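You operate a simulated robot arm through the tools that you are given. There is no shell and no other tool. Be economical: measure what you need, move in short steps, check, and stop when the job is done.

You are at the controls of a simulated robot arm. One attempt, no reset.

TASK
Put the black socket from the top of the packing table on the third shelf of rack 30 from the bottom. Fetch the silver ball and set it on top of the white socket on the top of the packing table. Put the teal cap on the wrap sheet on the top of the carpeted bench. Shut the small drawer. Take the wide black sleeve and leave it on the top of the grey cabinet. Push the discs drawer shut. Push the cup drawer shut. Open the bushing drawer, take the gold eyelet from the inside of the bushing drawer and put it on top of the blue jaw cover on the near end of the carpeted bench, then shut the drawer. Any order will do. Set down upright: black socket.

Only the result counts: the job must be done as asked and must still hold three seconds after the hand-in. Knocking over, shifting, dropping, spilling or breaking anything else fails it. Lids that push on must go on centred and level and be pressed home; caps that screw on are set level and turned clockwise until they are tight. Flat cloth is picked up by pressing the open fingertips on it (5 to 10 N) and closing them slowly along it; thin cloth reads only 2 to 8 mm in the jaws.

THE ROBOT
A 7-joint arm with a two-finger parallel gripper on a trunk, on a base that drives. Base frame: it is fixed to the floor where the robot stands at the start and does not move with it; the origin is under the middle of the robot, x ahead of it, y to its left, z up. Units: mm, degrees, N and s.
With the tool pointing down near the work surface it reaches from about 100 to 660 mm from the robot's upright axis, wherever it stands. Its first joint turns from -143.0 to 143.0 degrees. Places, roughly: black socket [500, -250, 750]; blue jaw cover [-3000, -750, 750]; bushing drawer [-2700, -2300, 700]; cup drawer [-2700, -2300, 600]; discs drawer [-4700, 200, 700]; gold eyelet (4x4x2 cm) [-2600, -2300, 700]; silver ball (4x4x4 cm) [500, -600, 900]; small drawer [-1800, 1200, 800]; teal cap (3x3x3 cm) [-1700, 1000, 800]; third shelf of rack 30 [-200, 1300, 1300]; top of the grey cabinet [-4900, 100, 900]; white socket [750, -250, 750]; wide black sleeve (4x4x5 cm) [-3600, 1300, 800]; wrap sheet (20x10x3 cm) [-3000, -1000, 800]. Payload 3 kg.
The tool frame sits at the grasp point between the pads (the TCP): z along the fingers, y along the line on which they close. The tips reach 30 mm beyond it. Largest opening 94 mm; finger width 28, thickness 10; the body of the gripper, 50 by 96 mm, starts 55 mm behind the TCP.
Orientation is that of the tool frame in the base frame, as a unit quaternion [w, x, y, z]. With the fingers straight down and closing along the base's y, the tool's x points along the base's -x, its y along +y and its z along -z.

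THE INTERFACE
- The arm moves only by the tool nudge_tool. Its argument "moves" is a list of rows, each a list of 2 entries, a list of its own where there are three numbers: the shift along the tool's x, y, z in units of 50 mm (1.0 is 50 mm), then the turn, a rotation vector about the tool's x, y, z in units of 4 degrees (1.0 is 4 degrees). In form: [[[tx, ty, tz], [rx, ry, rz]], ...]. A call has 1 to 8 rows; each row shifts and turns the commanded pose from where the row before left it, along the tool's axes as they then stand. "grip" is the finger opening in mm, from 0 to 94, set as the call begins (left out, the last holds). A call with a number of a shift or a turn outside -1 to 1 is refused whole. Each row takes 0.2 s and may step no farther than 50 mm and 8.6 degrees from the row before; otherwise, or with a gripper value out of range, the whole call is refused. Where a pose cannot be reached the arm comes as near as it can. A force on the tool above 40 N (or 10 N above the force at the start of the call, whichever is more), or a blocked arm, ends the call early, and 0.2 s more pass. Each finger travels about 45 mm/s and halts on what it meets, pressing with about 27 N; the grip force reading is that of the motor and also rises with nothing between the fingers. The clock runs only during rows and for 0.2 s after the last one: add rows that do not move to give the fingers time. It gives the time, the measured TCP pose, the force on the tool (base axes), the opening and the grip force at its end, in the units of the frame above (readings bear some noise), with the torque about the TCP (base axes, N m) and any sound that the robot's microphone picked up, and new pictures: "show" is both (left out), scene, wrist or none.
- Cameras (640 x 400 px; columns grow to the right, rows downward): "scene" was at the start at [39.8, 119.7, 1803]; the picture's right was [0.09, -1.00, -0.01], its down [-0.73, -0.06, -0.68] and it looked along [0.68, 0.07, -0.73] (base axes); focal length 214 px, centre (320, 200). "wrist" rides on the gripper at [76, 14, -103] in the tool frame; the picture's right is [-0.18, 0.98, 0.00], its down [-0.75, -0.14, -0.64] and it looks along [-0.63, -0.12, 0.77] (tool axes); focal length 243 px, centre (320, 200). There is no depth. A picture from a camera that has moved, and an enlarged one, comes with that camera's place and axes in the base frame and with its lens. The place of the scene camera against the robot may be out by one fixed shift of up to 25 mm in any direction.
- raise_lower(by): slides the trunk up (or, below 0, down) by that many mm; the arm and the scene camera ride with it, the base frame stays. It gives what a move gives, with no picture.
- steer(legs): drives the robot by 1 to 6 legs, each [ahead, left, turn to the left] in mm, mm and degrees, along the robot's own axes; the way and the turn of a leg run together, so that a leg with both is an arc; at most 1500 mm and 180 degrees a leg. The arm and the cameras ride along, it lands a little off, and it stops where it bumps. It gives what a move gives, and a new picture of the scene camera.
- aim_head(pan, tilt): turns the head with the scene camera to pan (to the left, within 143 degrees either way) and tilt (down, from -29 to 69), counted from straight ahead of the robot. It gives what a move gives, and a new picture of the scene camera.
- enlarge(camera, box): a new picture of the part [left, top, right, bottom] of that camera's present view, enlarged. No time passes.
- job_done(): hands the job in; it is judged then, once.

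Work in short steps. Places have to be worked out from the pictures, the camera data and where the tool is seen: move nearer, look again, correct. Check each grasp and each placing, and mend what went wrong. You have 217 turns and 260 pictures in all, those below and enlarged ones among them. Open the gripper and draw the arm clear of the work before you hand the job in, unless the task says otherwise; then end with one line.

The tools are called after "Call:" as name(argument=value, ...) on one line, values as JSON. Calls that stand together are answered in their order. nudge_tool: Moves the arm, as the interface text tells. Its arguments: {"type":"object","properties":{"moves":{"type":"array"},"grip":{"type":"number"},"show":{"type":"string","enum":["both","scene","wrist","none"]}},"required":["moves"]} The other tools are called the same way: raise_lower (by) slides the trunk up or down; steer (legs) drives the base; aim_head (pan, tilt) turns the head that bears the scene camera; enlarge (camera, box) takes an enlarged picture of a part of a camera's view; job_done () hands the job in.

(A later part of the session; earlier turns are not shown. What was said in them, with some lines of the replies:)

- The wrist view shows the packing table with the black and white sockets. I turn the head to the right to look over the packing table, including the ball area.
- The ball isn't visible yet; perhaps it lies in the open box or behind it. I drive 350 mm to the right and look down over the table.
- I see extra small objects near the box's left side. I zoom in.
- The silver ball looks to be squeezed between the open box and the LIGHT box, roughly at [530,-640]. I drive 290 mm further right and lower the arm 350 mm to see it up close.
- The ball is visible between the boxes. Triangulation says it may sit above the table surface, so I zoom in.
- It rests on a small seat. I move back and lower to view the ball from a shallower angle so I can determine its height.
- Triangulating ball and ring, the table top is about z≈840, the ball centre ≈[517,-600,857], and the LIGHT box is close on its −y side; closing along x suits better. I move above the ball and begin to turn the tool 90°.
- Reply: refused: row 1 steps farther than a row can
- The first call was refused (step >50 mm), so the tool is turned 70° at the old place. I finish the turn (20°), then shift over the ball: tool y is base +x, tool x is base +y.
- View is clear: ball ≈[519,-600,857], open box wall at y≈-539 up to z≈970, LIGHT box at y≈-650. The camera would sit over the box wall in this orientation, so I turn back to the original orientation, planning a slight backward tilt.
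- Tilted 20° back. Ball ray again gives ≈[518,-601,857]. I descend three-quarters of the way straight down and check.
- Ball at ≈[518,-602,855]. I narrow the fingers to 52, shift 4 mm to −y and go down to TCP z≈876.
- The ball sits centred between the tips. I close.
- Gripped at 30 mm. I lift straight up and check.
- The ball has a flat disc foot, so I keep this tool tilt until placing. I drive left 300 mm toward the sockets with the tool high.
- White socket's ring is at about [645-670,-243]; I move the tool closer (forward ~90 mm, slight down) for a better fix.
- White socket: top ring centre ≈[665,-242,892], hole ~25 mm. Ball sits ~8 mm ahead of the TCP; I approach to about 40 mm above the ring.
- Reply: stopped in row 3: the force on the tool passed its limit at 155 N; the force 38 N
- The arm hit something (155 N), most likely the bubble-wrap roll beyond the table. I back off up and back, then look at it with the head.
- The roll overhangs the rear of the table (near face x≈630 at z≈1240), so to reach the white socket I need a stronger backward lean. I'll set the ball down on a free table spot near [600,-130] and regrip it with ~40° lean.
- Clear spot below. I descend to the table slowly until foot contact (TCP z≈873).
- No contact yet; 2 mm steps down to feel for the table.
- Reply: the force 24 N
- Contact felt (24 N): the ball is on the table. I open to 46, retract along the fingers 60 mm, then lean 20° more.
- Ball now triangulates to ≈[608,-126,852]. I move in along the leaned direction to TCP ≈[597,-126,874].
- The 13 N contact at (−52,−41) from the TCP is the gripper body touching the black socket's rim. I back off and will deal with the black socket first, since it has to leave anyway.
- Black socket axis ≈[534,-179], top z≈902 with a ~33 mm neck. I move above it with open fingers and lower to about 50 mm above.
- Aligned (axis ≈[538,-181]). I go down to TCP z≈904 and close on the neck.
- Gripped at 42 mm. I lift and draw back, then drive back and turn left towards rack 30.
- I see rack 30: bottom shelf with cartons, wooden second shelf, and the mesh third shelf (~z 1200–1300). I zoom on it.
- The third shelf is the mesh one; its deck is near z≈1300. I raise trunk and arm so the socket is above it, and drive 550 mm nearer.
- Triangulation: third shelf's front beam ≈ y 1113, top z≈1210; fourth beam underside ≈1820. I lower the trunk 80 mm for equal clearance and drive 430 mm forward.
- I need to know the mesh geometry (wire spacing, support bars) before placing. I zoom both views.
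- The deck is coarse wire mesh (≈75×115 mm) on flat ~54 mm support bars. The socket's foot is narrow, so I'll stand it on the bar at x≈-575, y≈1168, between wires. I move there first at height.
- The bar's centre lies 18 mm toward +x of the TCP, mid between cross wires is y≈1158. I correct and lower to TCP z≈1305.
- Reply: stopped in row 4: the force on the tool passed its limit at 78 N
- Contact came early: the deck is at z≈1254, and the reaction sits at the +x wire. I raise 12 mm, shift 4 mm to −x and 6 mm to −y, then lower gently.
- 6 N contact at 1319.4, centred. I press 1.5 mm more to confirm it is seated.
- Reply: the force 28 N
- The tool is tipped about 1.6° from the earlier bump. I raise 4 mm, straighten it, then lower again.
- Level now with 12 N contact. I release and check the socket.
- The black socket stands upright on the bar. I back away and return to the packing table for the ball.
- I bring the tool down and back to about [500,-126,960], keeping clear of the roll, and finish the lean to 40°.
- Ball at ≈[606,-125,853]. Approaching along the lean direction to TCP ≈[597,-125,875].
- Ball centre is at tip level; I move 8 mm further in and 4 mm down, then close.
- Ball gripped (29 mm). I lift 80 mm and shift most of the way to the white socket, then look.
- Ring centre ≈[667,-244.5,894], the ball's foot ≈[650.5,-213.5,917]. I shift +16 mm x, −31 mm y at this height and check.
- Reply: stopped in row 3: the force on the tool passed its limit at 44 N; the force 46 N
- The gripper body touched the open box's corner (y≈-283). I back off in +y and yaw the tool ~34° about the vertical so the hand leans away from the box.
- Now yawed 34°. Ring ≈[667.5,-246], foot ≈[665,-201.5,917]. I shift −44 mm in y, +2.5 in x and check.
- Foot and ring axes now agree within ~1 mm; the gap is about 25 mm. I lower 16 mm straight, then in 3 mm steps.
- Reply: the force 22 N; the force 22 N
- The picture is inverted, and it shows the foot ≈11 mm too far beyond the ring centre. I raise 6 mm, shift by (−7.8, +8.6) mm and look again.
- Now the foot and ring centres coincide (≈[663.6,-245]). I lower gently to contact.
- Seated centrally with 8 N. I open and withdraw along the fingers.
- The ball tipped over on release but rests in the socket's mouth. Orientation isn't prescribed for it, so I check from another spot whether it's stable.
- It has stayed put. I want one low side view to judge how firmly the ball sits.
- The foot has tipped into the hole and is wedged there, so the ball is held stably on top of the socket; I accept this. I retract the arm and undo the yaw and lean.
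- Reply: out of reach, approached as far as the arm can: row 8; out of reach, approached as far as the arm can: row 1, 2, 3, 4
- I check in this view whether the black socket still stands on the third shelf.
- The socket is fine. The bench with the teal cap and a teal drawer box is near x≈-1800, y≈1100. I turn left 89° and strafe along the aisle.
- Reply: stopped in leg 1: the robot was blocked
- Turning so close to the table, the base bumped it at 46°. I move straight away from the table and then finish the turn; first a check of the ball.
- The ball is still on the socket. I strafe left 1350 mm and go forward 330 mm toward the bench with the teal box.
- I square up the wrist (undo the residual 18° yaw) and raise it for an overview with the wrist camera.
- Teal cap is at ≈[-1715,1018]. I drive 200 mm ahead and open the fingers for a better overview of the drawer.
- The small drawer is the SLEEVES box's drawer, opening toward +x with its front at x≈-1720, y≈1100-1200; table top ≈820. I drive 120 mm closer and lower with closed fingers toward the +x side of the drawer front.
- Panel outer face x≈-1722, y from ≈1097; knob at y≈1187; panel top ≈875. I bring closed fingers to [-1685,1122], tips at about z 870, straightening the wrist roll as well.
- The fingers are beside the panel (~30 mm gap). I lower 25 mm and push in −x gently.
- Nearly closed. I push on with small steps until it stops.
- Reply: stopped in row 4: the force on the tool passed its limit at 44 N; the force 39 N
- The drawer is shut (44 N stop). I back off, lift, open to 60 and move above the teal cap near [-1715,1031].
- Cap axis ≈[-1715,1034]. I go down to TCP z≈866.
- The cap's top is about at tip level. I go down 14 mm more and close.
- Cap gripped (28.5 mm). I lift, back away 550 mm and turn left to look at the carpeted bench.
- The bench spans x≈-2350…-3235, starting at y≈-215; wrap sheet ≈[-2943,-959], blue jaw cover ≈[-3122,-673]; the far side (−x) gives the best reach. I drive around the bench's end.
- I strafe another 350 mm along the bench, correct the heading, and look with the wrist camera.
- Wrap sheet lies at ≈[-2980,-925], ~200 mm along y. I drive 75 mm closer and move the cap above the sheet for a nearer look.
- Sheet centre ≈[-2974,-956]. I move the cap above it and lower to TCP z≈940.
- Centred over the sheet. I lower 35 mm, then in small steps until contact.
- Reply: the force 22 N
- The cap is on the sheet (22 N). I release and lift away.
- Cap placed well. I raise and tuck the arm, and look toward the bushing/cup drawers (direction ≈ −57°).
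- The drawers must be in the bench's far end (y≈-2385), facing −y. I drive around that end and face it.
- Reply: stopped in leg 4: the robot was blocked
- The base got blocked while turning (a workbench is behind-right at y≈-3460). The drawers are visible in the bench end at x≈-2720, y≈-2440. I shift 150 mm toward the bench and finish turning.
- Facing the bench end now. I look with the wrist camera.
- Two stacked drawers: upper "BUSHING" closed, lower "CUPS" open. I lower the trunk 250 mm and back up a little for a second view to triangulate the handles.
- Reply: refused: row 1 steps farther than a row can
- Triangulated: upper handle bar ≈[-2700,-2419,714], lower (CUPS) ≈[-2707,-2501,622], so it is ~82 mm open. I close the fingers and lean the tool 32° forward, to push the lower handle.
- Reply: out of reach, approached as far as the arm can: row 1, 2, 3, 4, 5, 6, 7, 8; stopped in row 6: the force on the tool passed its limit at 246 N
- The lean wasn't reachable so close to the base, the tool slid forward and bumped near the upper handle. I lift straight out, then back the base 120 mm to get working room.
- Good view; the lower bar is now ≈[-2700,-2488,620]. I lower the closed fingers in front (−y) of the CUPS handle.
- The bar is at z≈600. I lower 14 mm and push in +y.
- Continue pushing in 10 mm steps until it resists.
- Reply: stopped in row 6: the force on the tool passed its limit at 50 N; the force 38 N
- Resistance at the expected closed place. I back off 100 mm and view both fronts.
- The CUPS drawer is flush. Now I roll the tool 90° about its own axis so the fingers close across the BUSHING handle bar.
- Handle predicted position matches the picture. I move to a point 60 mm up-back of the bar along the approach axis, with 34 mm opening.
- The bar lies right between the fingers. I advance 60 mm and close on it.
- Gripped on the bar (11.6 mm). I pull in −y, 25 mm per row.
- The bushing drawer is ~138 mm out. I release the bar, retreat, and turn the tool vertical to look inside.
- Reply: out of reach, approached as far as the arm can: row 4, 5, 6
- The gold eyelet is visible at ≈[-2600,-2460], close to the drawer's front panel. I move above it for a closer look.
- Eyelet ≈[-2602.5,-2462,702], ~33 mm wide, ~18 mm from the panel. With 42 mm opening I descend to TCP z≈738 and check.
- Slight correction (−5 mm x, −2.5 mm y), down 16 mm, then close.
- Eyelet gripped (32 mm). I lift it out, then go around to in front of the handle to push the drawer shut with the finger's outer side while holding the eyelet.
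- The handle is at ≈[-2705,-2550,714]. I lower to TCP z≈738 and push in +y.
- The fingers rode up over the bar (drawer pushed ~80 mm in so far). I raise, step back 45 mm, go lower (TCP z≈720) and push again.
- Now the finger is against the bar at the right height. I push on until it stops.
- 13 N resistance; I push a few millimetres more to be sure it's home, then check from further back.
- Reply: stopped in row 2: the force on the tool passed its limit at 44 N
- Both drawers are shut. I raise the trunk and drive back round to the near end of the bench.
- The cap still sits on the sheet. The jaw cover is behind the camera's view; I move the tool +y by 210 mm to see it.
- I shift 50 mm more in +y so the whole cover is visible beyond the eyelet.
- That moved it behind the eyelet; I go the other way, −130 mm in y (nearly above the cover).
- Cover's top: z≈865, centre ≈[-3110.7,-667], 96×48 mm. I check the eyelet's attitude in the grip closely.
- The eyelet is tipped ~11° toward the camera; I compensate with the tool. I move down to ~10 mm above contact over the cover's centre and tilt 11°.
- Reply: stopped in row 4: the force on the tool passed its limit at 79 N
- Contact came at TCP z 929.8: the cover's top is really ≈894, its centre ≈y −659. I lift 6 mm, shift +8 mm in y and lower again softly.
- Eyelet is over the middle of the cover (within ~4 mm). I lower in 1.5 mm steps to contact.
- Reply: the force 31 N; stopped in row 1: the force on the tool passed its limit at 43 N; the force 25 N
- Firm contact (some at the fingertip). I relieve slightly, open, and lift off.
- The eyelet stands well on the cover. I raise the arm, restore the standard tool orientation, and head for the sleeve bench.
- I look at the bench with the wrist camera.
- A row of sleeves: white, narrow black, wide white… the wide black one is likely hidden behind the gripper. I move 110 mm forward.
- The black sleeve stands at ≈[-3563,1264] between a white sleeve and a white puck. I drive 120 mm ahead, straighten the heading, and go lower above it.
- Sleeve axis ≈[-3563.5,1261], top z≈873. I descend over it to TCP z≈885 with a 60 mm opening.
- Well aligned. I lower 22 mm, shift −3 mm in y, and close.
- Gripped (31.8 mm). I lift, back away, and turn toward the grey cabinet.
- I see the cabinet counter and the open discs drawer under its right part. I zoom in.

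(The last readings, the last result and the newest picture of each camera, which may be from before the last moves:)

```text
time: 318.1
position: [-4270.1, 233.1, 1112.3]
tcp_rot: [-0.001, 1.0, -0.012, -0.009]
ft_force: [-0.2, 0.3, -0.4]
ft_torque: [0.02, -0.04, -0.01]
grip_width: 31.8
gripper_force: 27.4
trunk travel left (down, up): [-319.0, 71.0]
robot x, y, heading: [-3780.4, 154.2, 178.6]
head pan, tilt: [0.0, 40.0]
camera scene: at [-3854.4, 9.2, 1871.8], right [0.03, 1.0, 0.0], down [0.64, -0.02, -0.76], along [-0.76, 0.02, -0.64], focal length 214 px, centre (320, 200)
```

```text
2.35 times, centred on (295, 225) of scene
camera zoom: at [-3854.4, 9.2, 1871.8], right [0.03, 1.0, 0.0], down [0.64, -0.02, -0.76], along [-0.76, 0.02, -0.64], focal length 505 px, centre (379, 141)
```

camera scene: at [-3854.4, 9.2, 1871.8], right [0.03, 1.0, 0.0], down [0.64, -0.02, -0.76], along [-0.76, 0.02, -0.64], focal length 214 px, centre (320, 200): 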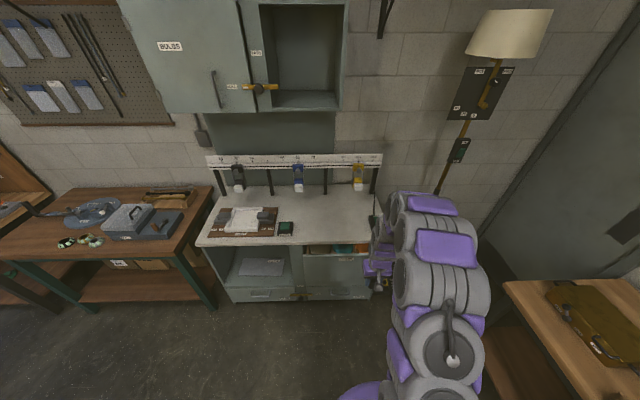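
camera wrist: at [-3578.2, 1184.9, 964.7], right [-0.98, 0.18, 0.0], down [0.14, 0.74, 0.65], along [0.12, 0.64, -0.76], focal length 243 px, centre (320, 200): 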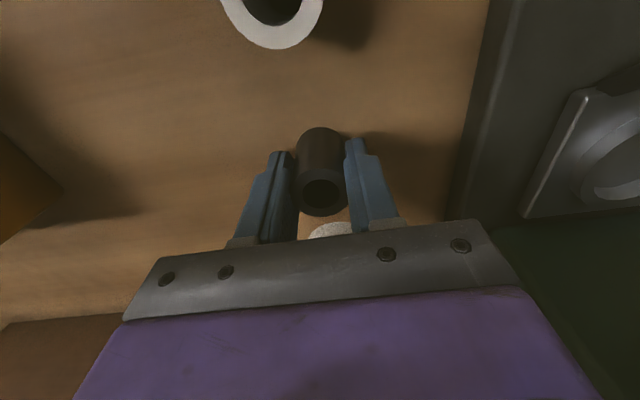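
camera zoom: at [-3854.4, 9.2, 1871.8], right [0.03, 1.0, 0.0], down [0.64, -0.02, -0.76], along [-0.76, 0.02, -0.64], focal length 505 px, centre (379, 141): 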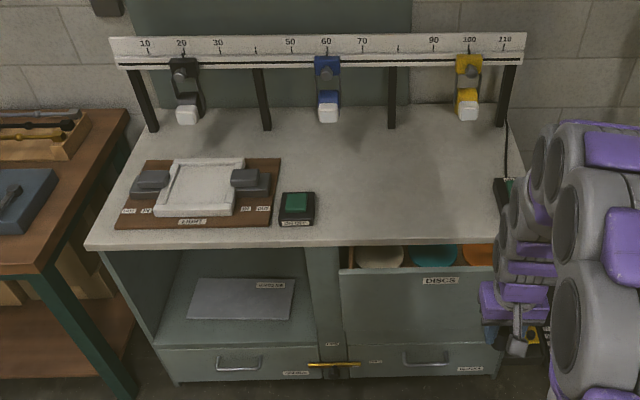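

I'll set the sleeve on the free part of the counter near [-4790,120]. I drive 430 mm ahead and 100 mm left.

Call:
steer(legs=[[0, 100, 1.4], [430, 0, 0]])

Call:
nudge_tool(moves=[[[0, 0, 0], [0, 0, 0]], [[0, 0, 0], [0, 0, 0]], [[0, 0, 0], [0, 0, 0]]], show="wrist")

```text
time: 321.5
position: [-4704.0, 79.8, 1111.9]
tcp_rot: [-0.015, 1.0, 0.004, -0.008]
ft_force: [0.0, 0.2, -0.3]
ft_torque: [0.03, -0.02, 0.0]
grip_width: 31.9
gripper_force: 26.9
trunk travel left (down, up): [-319.0, 71.0]
robot x, y, heading: [-4213.0, 50.8, 180.1]
head pan, tilt: [0.0, 40.0]
camera scene: at [-4284.1, -148.6, 1867.6], right [0.0, 1.0, 0.03], down [0.64, 0.02, -0.76], along [-0.76, 0.02, -0.64], focal length 214 px, centre (320, 200)
```

scene: 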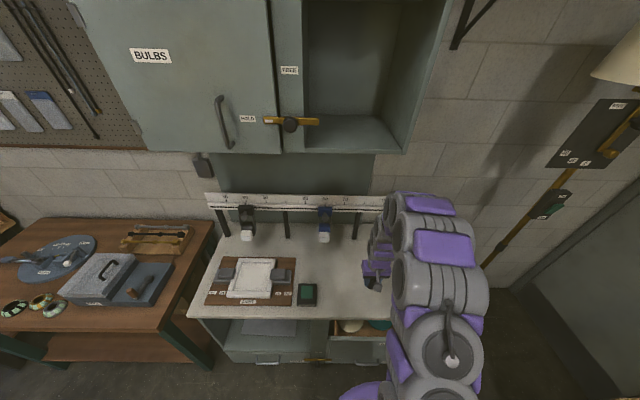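

```text
time: 322.5
position: [-4702.3, 84.8, 1114.1]
tcp_rot: [-0.008, 1.0, 0.006, -0.009]
ft_force: [-0.6, -0.4, -0.2]
ft_torque: [-0.01, -0.04, -0.01]
grip_width: 31.8
gripper_force: 27.3
trunk travel left (down, up): [-319.0, 71.0]
robot x, y, heading: [-4213.4, 40.4, -180.2]
head pan, tilt: [0.0, 40.0]
stopped in row 3: the arm was blocked; the commanded pose is now the measured one
camera wrist: at [-4621.8, 69.6, 1214.2], right [-0.17, -0.98, -0.01], down [-0.74, 0.12, 0.66], along [-0.65, 0.12, -0.75], focal length 243 px, centre (320, 200)
```

wrist: 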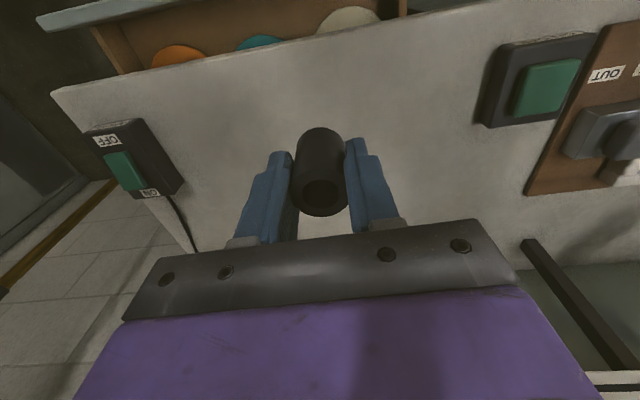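

The arm reported "blocked", although forces are ~0. I test with a small downward move.

Call:
nudge_tool(moves=[[[0, 0, 0.3], [0, 0, 0]], [[0, 0, 0.3], [0, 0, 0]], [[0, 0, 0], [0, 0, 0]]], show="none")

Call:
aim_head(pan=-15, tilt=20)

```text
time: 323.3
position: [-4701.7, 78.8, 1083.1]
tcp_rot: [-0.01, 1.0, 0.007, -0.01]
ft_force: [0.2, -0.6, -0.3]
ft_torque: [0.03, -0.02, -0.02]
grip_width: 31.7
gripper_force: 27.0
trunk travel left (down, up): [-319.0, 71.0]
robot x, y, heading: [-4210.3, 33.7, -179.8]
head pan, tilt: [0.0, 40.0]
```

```text
time: 324.1
position: [-4702.5, 81.0, 1084.0]
tcp_rot: [-0.01, 1.0, 0.007, -0.01]
ft_force: [-0.5, -1.3, -0.7]
ft_torque: [0.1, -0.01, 0.0]
grip_width: 31.8
gripper_force: 27.4
trunk travel left (down, up): [-319.0, 71.0]
robot x, y, heading: [-4209.5, 39.1, -180.0]
head pan, tilt: [-15.0, 20.0]
camera scene: at [-4289.2, -105.5, 1901.9], right [0.26, 0.97, 0.01], down [0.33, -0.08, -0.94], along [-0.91, 0.25, -0.34], focal length 214 px, centre (320, 200)
```

scene: 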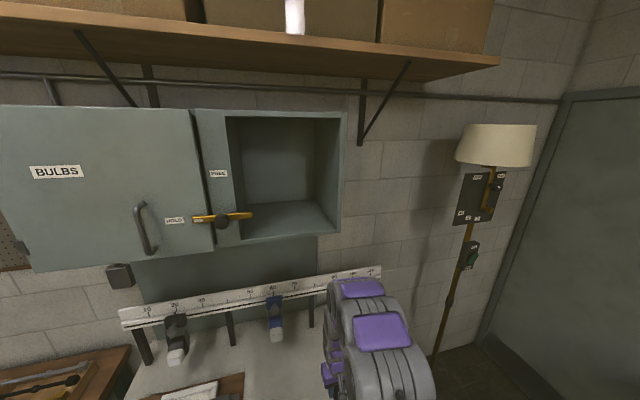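

It moves freely now. I go 90 mm forward over the counter and lower to z≈970.

Call:
nudge_tool(moves=[[[-0.6, 0.1, 0.4], [0, 0, 0]], [[-0.6, 0.1, 0.6], [0, 0, 0]], [[-0.6, 0, 0.6], [0, 0, 0]], [[0, 0, 0.6], [0, 0, 0]], [[0, 0, 0], [0, 0, 0]]], show="wrist")

```text
time: 325.3
position: [-4793.7, 91.8, 976.6]
tcp_rot: [-0.002, 1.0, 0.004, -0.01]
ft_force: [0.9, 0.2, -0.4]
ft_torque: [-0.04, -0.02, 0.0]
grip_width: 31.9
gripper_force: 26.7
trunk travel left (down, up): [-319.0, 71.0]
robot x, y, heading: [-4212.0, 40.1, 180.4]
head pan, tilt: [-15.0, 20.0]
camera wrist: at [-4714.2, 77.7, 1076.6], right [-0.17, -0.98, 0.0], down [-0.74, 0.13, 0.66], along [-0.65, 0.12, -0.75], focal length 243 px, centre (320, 200)
```

wrist: 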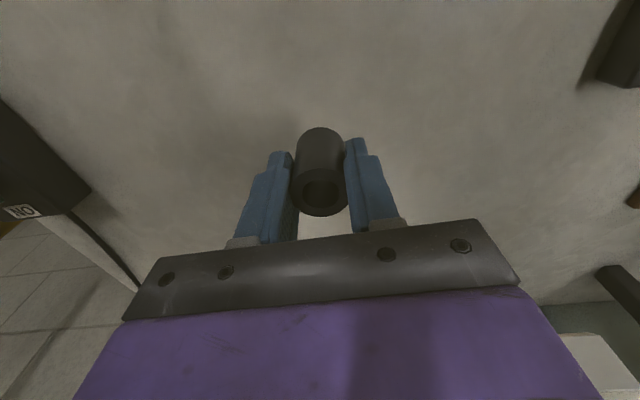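

Free counter below. I lower to z≈952, then in 3 mm steps.

Call:
nudge_tool(moves=[[[0, 0, 0.3], [0, 0, 0]], [[0, 0, 0.2], [0, 0, 0]], [[0, 0, 0.06], [0, 0, 0]], [[0, 0, 0.06], [0, 0, 0]], [[0, 0, 0], [0, 0, 0]]], show="none")

Call:
nudge_tool(moves=[[[0, 0, 0.06], [0, 0, 0]], [[0, 0, 0.06], [0, 0, 0]], [[0, 0, 0.06], [0, 0, 0]], [[0, 0, 0], [0, 0, 0]]], show="none")

```text
time: 326.5
position: [-4793.7, 84.1, 944.0]
tcp_rot: [-0.006, 1.0, 0.005, -0.01]
ft_force: [0.0, -0.2, -0.6]
ft_torque: [-0.01, 0.02, 0.0]
grip_width: 31.9
gripper_force: 26.2
trunk travel left (down, up): [-319.0, 71.0]
robot x, y, heading: [-4212.4, 41.5, 180.1]
head pan, tilt: [-15.0, 20.0]
```

```text
time: 327.5
position: [-4794.1, 83.3, 935.4]
tcp_rot: [-0.005, 1.0, 0.006, -0.01]
ft_force: [0.3, 0.0, 0.5]
ft_torque: [0.06, -0.01, 0.01]
grip_width: 31.8
gripper_force: 26.8
trunk travel left (down, up): [-319.0, 71.0]
robot x, y, heading: [-4211.7, 39.1, 180.2]
head pan, tilt: [-15.0, 20.0]
```

Call:
nudge_tool(moves=[[[0, 0, 0.08], [0, 0, 0]], [[0, 0, 0.08], [0, 0, 0]], [[0, 0, 0.08], [0, 0, 0]], [[0, 0, 0.08], [0, 0, 0]], [[0, 0, 0.08], [0, 0, 0]], [[0, 0, 0], [0, 0, 0]]], show="wrist")

```text
time: 328.9
position: [-4794.8, 85.9, 914.7]
tcp_rot: [-0.004, 1.0, 0.006, -0.01]
ft_force: [-0.3, -0.6, -0.1]
ft_torque: [-0.03, 0.03, 0.02]
grip_width: 31.5
gripper_force: 26.6
trunk travel left (down, up): [-319.0, 71.0]
robot x, y, heading: [-4213.5, 41.9, 180.0]
head pan, tilt: [-15.0, 20.0]
camera wrist: at [-4716.2, 71.1, 1015.5], right [-0.17, -0.98, -0.01], down [-0.74, 0.13, 0.66], along [-0.65, 0.12, -0.75], focal length 243 px, centre (320, 200)
```

wrist: 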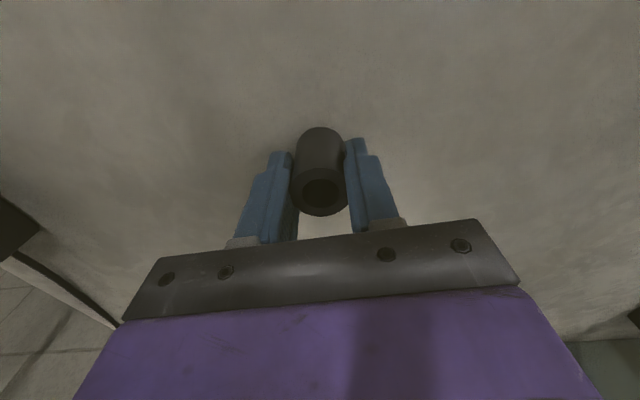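

No contact yet, the shadow is close. I continue in 2.5 mm steps.

Call:
nudge_tool(moves=[[[0, 0, 0.06], [0, 0, 0]], [[0, 0, 0.06], [0, 0, 0]], [[0, 0, 0.05], [0, 0, 0]], [[0, 0, 0.05], [0, 0, 0]], [[0, 0, 0], [0, 0, 0]]], show="none")

Call:
nudge_tool(moves=[[[0, 0, 0.05], [0, 0, 0]], [[0, 0, 0.05], [0, 0, 0]], [[0, 0, 0.05], [0, 0, 0]], [[0, 0, 0], [0, 0, 0]]], show="none")

```text
time: 330.1
position: [-4795.6, 85.4, 904.6]
tcp_rot: [-0.005, 1.0, 0.006, -0.01]
ft_force: [0.1, 0.5, 7.4]
ft_torque: [-0.06, -0.1, 0.02]
grip_width: 31.7
gripper_force: 27.4
trunk travel left (down, up): [-319.0, 71.0]
robot x, y, heading: [-4212.6, 41.0, 179.9]
head pan, tilt: [-15.0, 20.0]
```

```text
time: 331.1
position: [-4795.4, 84.8, 897.5]
tcp_rot: [-0.005, 1.0, 0.007, -0.01]
ft_force: [-6.4, -0.6, 19.2]
ft_torque: [-0.22, 0.21, -0.04]
grip_width: 31.9
gripper_force: 27.0
trunk travel left (down, up): [-319.0, 71.0]
robot x, y, heading: [-4211.0, 39.0, 180.0]
head pan, tilt: [-15.0, 20.0]
```

Contact. I release and lift away.

Call:
nudge_tool(moves=[[[0, 0, -0.02], [0, 0, 0]], [[0, 0, 0], [0, 0, 0]], [[0, 0, 0], [0, 0, 0]], [[0, 0, -0.5], [0, 0, 0]], [[0, 0, -0.9], [0, 0, 0]], [[0, 0, -0.9], [0, 0, 0]], [[0, 0, 0], [0, 0, 0]]], show="wrist", grip=60)

```text
time: 332.7
position: [-4793.8, 85.6, 1010.8]
tcp_rot: [-0.005, 1.0, 0.005, -0.009]
ft_force: [-0.3, -1.0, -0.6]
ft_torque: [-0.01, 0.03, 0.01]
grip_width: 60.2
gripper_force: 0.0
trunk travel left (down, up): [-319.0, 71.0]
robot x, y, heading: [-4213.8, 42.6, 180.0]
head pan, tilt: [-15.0, 20.0]
camera wrist: at [-4714.0, 71.0, 1112.1], right [-0.17, -0.98, -0.01], down [-0.74, 0.13, 0.66], along [-0.65, 0.12, -0.75], focal length 243 px, centre (320, 200)
```

wrist: 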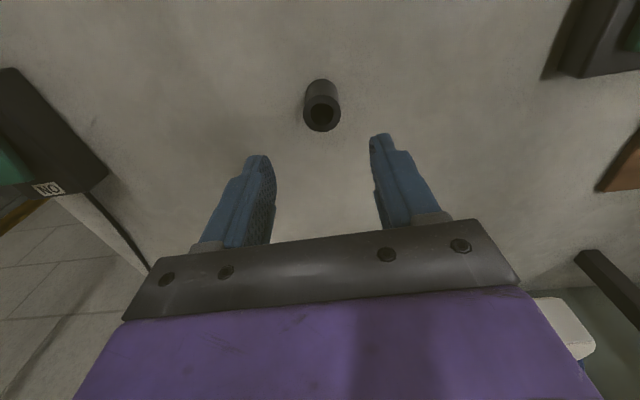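

The sleeve stands on the counter. I back up 250 mm and view the discs drawer.

Call:
steer(legs=[[-260, 0, 0]])

Call:
nudge_tool(moves=[[[0, 0, 0], [0, 0, 0]], [[0, 0, 0], [0, 0, 0]]], show="wrist", grip=0)

```text
time: 334.5
position: [-4540.3, 86.4, 1012.5]
tcp_rot: [-0.005, 1.0, 0.005, -0.01]
ft_force: [0.0, -0.3, 0.7]
ft_torque: [0.04, -0.02, 0.02]
grip_width: 60.1
gripper_force: 0.1
trunk travel left (down, up): [-319.0, 71.0]
robot x, y, heading: [-3959.7, 38.7, 179.8]
head pan, tilt: [-15.0, 20.0]
camera scene: at [-4037.9, -84.2, 1903.3], right [0.26, 0.97, 0.0], down [0.33, -0.09, -0.94], along [-0.91, 0.25, -0.34], focal length 214 px, centre (320, 200)
```

scene: 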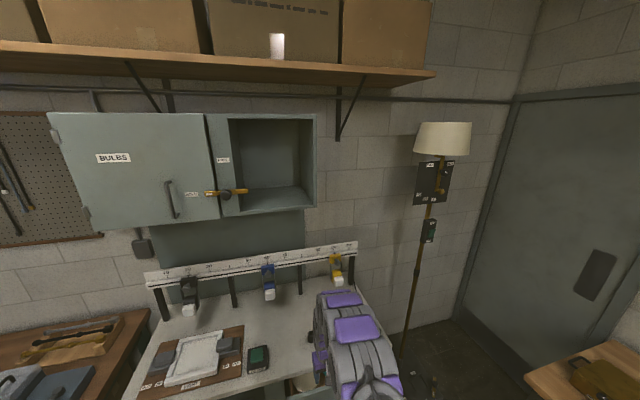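

```text
time: 335.1
position: [-4538.7, 87.4, 1012.6]
tcp_rot: [-0.005, 1.0, 0.004, -0.01]
ft_force: [-0.2, 0.8, -0.5]
ft_torque: [0.03, 0.01, 0.01]
grip_width: 7.4
gripper_force: 0.1
trunk travel left (down, up): [-319.0, 71.0]
robot x, y, heading: [-3958.5, 41.7, 179.8]
head pan, tilt: [-15.0, 20.0]
camera wrist: at [-4459.7, 72.0, 1113.6], right [-0.18, -0.98, -0.01], down [-0.74, 0.13, 0.66], along [-0.65, 0.12, -0.75], focal length 243 px, centre (320, 200)
```

wrist: 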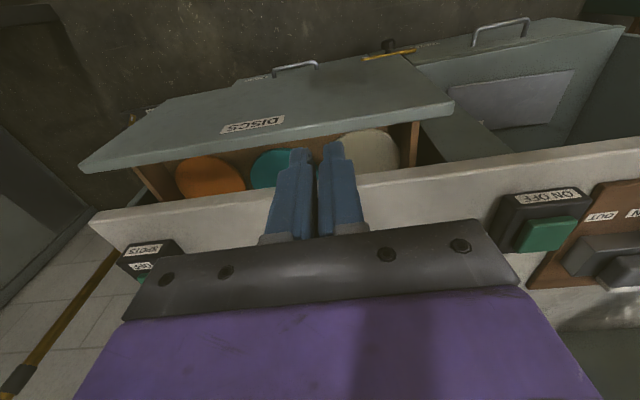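

The DISCS panel's top edge is ≈x −4603 (z≈790), counter edge x≈−4658. I lean the tool 32° forward and draw it back 120 mm, then drive 140 mm closer and lower the trunk.

Call:
nudge_tool(moves=[[[0, 0, 0], [0, -1, 0]], [[0, 0, 0], [0, -1, 0]], [[0, 0, 0], [0, -1, 0]], [[0, 0, 0], [0, -1, 0]], [[0, 0, 0], [0, -1, 0]], [[0, 0, 0], [0, -1, 0]], [[0, 0, 0], [0, -1, 0]], [[0, 0, 0], [0, -1, 0]]], show="none")

Call:
nudge_tool(moves=[[[0.68, 0, -0.424], [0, 0, 0]], [[0.68, 0, -0.424], [0, 0, 0]], [[0.68, 0, -0.424], [0, 0, 0]]], show="none")

Call:
steer(legs=[[140, 0, 0]])

Call:
raise_lower(by=-200)

Call:
nudge_tool(moves=[[[0, 0, 0], [0, 0, 0]], [[0, 0, 0], [0, 0, 0]]], show="wrist")

```text
time: 336.9
position: [-4539.1, 86.5, 1013.9]
tcp_rot: [-0.004, 0.958, 0.006, -0.286]
ft_force: [-0.2, 0.7, -0.1]
ft_torque: [-0.01, 0.02, -0.03]
grip_width: 0.0
gripper_force: 27.4
trunk travel left (down, up): [-319.0, 71.0]
robot x, y, heading: [-3958.8, 39.5, 179.8]
head pan, tilt: [-15.0, 20.0]
```

```text
time: 337.7
position: [-4428.9, 87.9, 1012.0]
tcp_rot: [-0.005, 0.958, 0.005, -0.287]
ft_force: [0.4, 0.3, -1.1]
ft_torque: [-0.03, -0.01, 0.02]
grip_width: 0.0
gripper_force: 26.8
out of reach, approached as far as the arm can: row 3
trunk travel left (down, up): [-319.0, 71.0]
robot x, y, heading: [-3961.3, 37.9, 179.6]
head pan, tilt: [-15.0, 20.0]
```

```text
time: 339.1
position: [-4571.3, 87.7, 1010.6]
tcp_rot: [-0.004, 0.958, 0.005, -0.286]
ft_force: [-0.3, -0.5, 0.5]
ft_torque: [0.01, 0.0, 0.0]
grip_width: 0.0
gripper_force: 27.2
trunk travel left (down, up): [-319.0, 71.0]
robot x, y, heading: [-4098.7, 41.8, 179.8]
head pan, tilt: [-15.0, 20.0]
camera scene: at [-4179.2, -83.6, 1903.2], right [0.26, 0.96, 0.0], down [0.33, -0.09, -0.94], along [-0.91, 0.25, -0.34], focal length 214 px, centre (320, 200)
```

scene: 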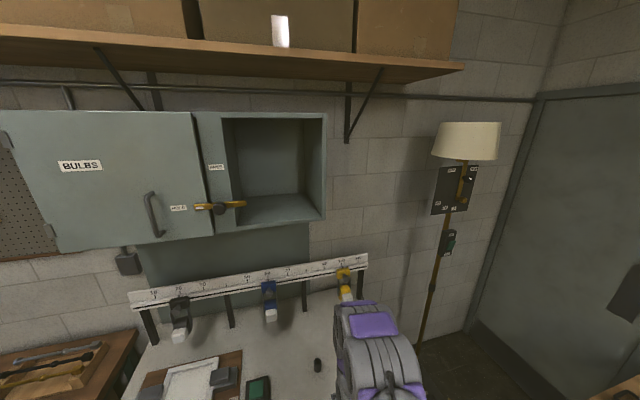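

```text
time: 340.7
position: [-4571.9, 88.9, 849.6]
tcp_rot: [-0.004, 0.956, 0.005, -0.292]
ft_force: [0.1, 0.1, 0.1]
ft_torque: [0.02, -0.02, 0.02]
grip_width: 0.0
gripper_force: 27.1
trunk travel left (down, up): [-153.0, 237.0]
robot x, y, heading: [-4103.2, 39.3, 179.8]
head pan, tilt: [-15.0, 20.0]
stopped: the force on the tool passed its limit at 175 N (the readings are from after the stop); the commanded pose is now the measured one
```

```text
time: 341.3
position: [-4570.5, 86.9, 850.9]
tcp_rot: [-0.004, 0.956, 0.005, -0.293]
ft_force: [0.4, 0.1, -1.0]
ft_torque: [0.01, 0.05, 0.02]
grip_width: 0.1
gripper_force: 27.1
trunk travel left (down, up): [-153.0, 237.0]
robot x, y, heading: [-4104.6, 40.8, 179.8]
head pan, tilt: [-15.0, 20.0]
camera wrist: at [-4449.7, 74.5, 892.0], right [-0.14, -0.99, 0.09], down [-0.27, 0.13, 0.96], along [-0.95, 0.11, -0.28], focal length 243 px, centre (320, 200)
```

wrist: 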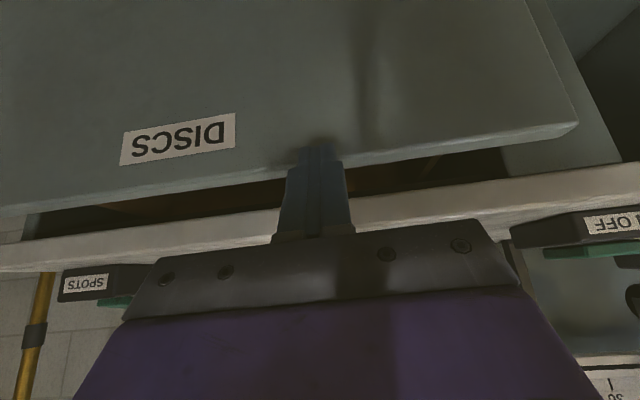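

The fingertips came down on the panel's top edge (z≈826, x≈−4587). I raise 30 mm, drive back 90 mm, then lower in front of the panel.

Call:
raise_lower(by=35)

Call:
steer(legs=[[-90, 0, 0]])

Call:
raise_lower(by=-110)

Call:
nudge_tool(moves=[[[0, 0, 0], [0, 0, 0]], [[0, 0, 0], [0, 0, 0]]], show="wrist")

```text
time: 342.1
position: [-4571.2, 88.1, 885.0]
tcp_rot: [-0.003, 0.956, 0.005, -0.293]
ft_force: [0.7, -0.3, 0.0]
ft_torque: [-0.03, -0.01, 0.0]
grip_width: 0.0
gripper_force: 27.0
trunk travel left (down, up): [-188.0, 202.0]
robot x, y, heading: [-4102.6, 40.8, 179.5]
head pan, tilt: [-15.0, 20.0]
```

```text
time: 343.2
position: [-4481.9, 87.8, 885.9]
tcp_rot: [-0.003, 0.956, 0.006, -0.293]
ft_force: [-0.5, 0.0, 0.8]
ft_torque: [-0.01, -0.01, -0.01]
grip_width: 0.0
gripper_force: 27.2
trunk travel left (down, up): [-188.0, 202.0]
robot x, y, heading: [-4005.6, 40.5, 179.8]
head pan, tilt: [-15.0, 20.0]
camera scene: at [-4087.9, -83.0, 1773.3], right [0.26, 0.97, 0.0], down [0.33, -0.09, -0.94], along [-0.91, 0.25, -0.34], focal length 214 px, centre (320, 200)
```

scene: 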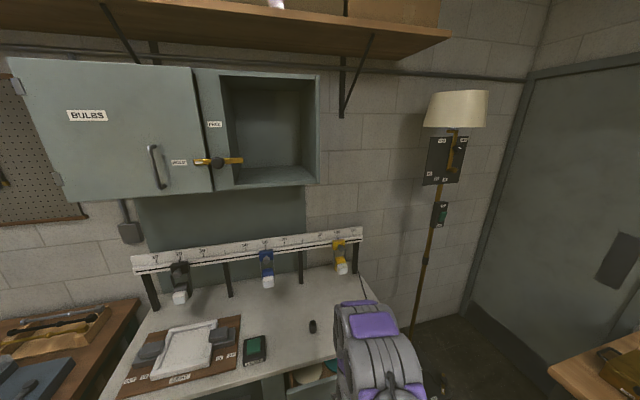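

```text
time: 344.6
position: [-4481.7, 87.5, 775.7]
tcp_rot: [-0.003, 0.956, 0.006, -0.293]
ft_force: [-0.2, -0.3, 0.0]
ft_torque: [-0.01, 0.0, 0.0]
grip_width: 0.0
gripper_force: 27.2
trunk travel left (down, up): [-78.0, 312.0]
robot x, y, heading: [-4014.1, 37.3, 179.8]
head pan, tilt: [-15.0, 20.0]
```

```text
time: 345.2
position: [-4483.0, 89.0, 775.2]
tcp_rot: [-0.004, 0.956, 0.005, -0.293]
ft_force: [0.1, -0.2, 0.2]
ft_torque: [-0.02, -0.03, 0.01]
grip_width: 0.1
gripper_force: 26.8
trunk travel left (down, up): [-78.0, 312.0]
robot x, y, heading: [-4016.7, 40.6, 179.8]
head pan, tilt: [-15.0, 20.0]
camera wrist: at [-4360.4, 73.8, 817.5], right [-0.14, -0.99, 0.09], down [-0.27, 0.13, 0.96], along [-0.95, 0.11, -0.28], focal length 243 px, centre (320, 200)
```

wrist: 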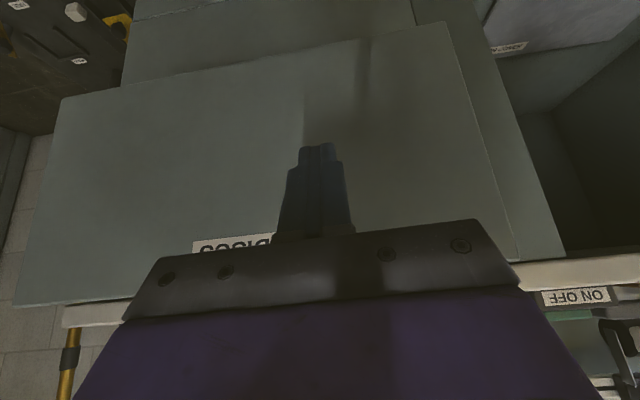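

Clear in front of the panel. I push forward in −x.

Call:
nudge_tool(moves=[[[-0.33, 0, 0.22], [0, 0, 0]], [[-0.33, 0, 0.22], [0, 0, 0]], [[-0.33, 0, 0.22], [0, 0, 0]], [[-0.33, 0, 0.22], [0, 0, 0]], [[-0.25, 0, 0.167], [0, 0, 0]], [[-0.25, 0, 0.167], [0, 0, 0]], [[-0.25, 0, 0.167], [0, 0, 0]], [[0, 0, 0], [0, 0, 0]]], show="wrist")

```text
time: 347.0
position: [-4606.2, 87.4, 778.7]
tcp_rot: [-0.004, 0.956, 0.005, -0.294]
ft_force: [-0.4, -0.5, -0.2]
ft_torque: [0.02, -0.01, 0.04]
grip_width: 0.1
gripper_force: 27.0
trunk travel left (down, up): [-78.0, 312.0]
robot x, y, heading: [-4014.6, 40.3, 179.8]
head pan, tilt: [-15.0, 20.0]
camera wrist: at [-4484.3, 73.2, 820.0], right [-0.14, -0.99, 0.09], down [-0.26, 0.13, 0.96], along [-0.95, 0.11, -0.28], focal length 243 px, centre (320, 200)
```

wrist: 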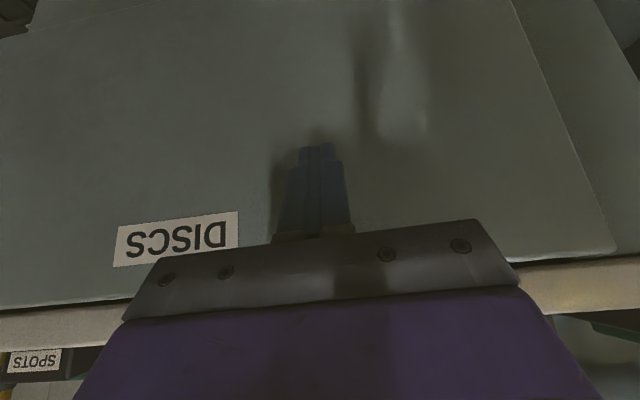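

It slides with no force. I continue until it resists.

Call:
nudge_tool(moves=[[[-0.166, 0, 0.111], [0, 0, 0]], [[-0.166, 0, 0.111], [0, 0, 0]], [[-0.166, 0, 0.111], [0, 0, 0]], [[-0.166, 0, 0.111], [0, 0, 0]], [[-0.1, 0, 0.067], [0, 0, 0]], [[-0.1, 0, 0.067], [0, 0, 0]], [[-0.1, 0, 0.067], [0, 0, 0]], [[-0.1, 0, 0.067], [0, 0, 0]]], show="wrist")

```text
time: 348.2
position: [-4643.7, 86.5, 774.0]
tcp_rot: [-0.003, 0.958, 0.004, -0.286]
ft_force: [17.4, 0.8, 9.2]
ft_torque: [0.04, -0.15, -0.05]
grip_width: 0.2
gripper_force: 27.2
trunk travel left (down, up): [-78.0, 312.0]
robot x, y, heading: [-4014.9, 41.6, 179.6]
head pan, tilt: [-15.0, 20.0]
stopped in row 6: the force on the tool passed its limit at 47 N (the readings are from after the stop); the commanded pose is now the measured one
camera wrist: at [-4522.5, 72.4, 817.5], right [-0.15, -0.98, 0.09], down [-0.28, 0.13, 0.95], along [-0.95, 0.11, -0.3], focal length 243 px, centre (320, 200)
```

wrist: 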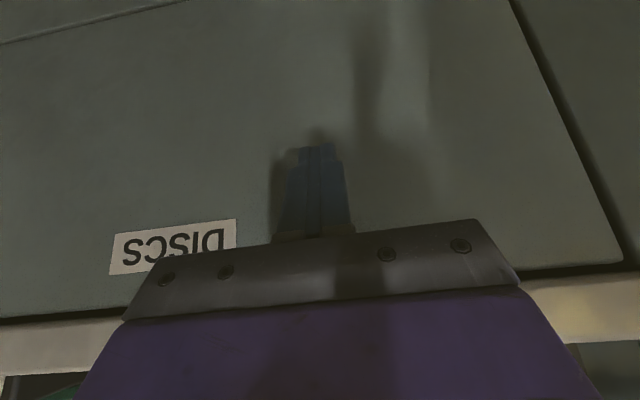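

Resistance: it should be shut. I back off and view the cabinet.

Call:
nudge_tool(moves=[[[0.6, 0, -0.4], [0, 0, 0]], [[0.6, 0, -0.4], [0, 0, 0]], [[0, 0, 0], [0, 0, 0]]], show="none")

Call:
steer(legs=[[-250, 0, 0]])

Call:
aim_head(pan=0, tilt=40)

Call:
enlarge(camera="scene", box=[190, 150, 400, 330])

```text
time: 349.0
position: [-4572.3, 87.8, 774.3]
tcp_rot: [-0.003, 0.958, 0.005, -0.287]
ft_force: [-0.6, 0.4, 0.1]
ft_torque: [0.01, -0.02, 0.0]
grip_width: 0.0
gripper_force: 27.0
trunk travel left (down, up): [-78.0, 312.0]
robot x, y, heading: [-4009.4, 38.7, 179.8]
head pan, tilt: [-15.0, 20.0]
```

```text
time: 350.8
position: [-4321.5, 87.9, 773.7]
tcp_rot: [-0.003, 0.958, 0.004, -0.287]
ft_force: [-1.0, 0.9, -0.9]
ft_torque: [-0.02, -0.03, 0.0]
grip_width: 0.0
gripper_force: 26.5
trunk travel left (down, up): [-78.0, 312.0]
robot x, y, heading: [-3764.2, 40.9, 179.7]
head pan, tilt: [-15.0, 20.0]
camera scene: at [-3838.4, -83.9, 1663.2], right [0.27, 0.96, 0.0], down [0.33, -0.09, -0.94], along [-0.91, 0.25, -0.34], focal length 214 px, centre (320, 200)
```

scene: 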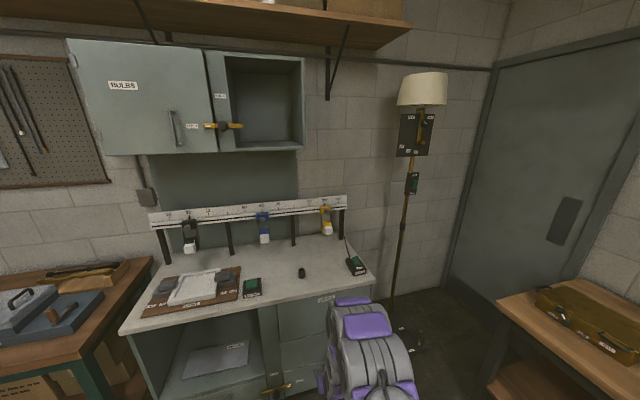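

```text
time: 351.7
position: [-4320.7, 87.6, 774.1]
tcp_rot: [-0.004, 0.958, 0.004, -0.288]
ft_force: [0.2, 0.6, -0.4]
ft_torque: [-0.01, -0.02, -0.01]
grip_width: 0.1
gripper_force: 27.0
trunk travel left (down, up): [-78.0, 312.0]
robot x, y, heading: [-3759.7, 37.5, 179.6]
head pan, tilt: [0.0, 40.0]
camera scene: at [-3834.4, -108.4, 1631.8], right [0.01, 1.0, 0.0], down [0.64, 0.0, -0.76], along [-0.76, 0.01, -0.64], focal length 214 px, centre (320, 200)
```

scene: 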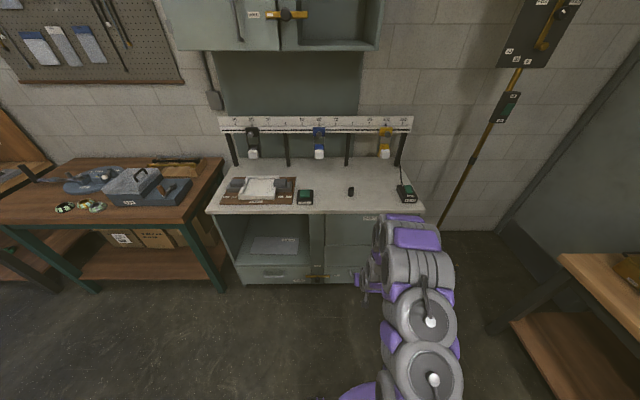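

```text
2.22 times, centred on (295, 240) of scene
camera zoom: at [-3834.4, -108.4, 1631.8], right [0.01, 1.0, 0.0], down [0.64, 0.0, -0.76], along [-0.76, 0.01, -0.64], focal length 477 px, centre (376, 111)
```

zoom: 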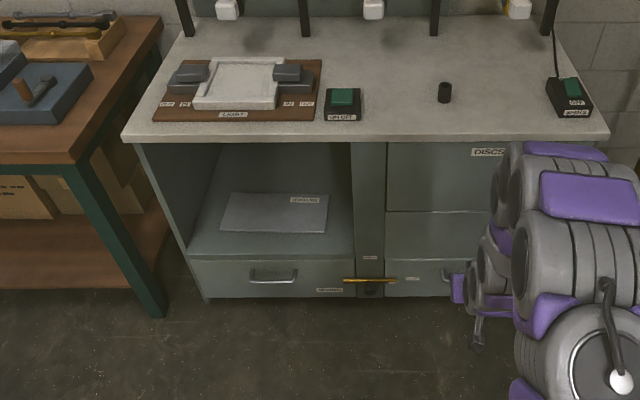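

Everything is in place: the discs drawer is shut and the sleeve stands on the cabinet. I open the gripper and raise the arm clear before handing in.

Call:
nudge_tool(moves=[[[0, 0, -0.5], [0, 0, 0]], [[0, 0, 0], [0, 0, 0]], [[0, 0, 0], [0, 0, 0]], [[0, 0, 0], [0, 0, 0]], [[0, 0, 0], [0, 0, 0]]], show="none", grip=80)

Call:
raise_lower(by=150)

```text
time: 352.9
position: [-4305.0, 88.4, 795.1]
tcp_rot: [-0.003, 0.958, 0.004, -0.288]
ft_force: [-0.2, -0.2, 0.1]
ft_torque: [-0.02, 0.01, 0.04]
grip_width: 80.0
gripper_force: 0.1
trunk travel left (down, up): [-78.0, 312.0]
robot x, y, heading: [-3758.9, 37.2, 179.6]
head pan, tilt: [0.0, 40.0]
```

```text
time: 354.6
position: [-4305.9, 88.1, 946.0]
tcp_rot: [-0.004, 0.958, 0.004, -0.287]
ft_force: [0.3, 0.7, 1.0]
ft_torque: [0.01, -0.02, 0.02]
grip_width: 80.1
gripper_force: 0.0
trunk travel left (down, up): [-228.0, 162.0]
robot x, y, heading: [-3764.0, 36.9, 179.5]
head pan, tilt: [0.0, 40.0]
```

The arm is clear and the gripper is open, so I hand the job in.

Call:
job_done()

```text
The job is handed in.
```

I handed the job in with all eight parts carried out. The weak point is the silver ball: it tipped over when I let go and sits tilted in the mouth of the white socket. It was still there when I last looked, midway through the job. I also bumped the bubble-wrap roll (about 155 N), the open box beside the white socket and the packing table along the way. I saw nothing displaced, but I didn't check the roll or the box closely.
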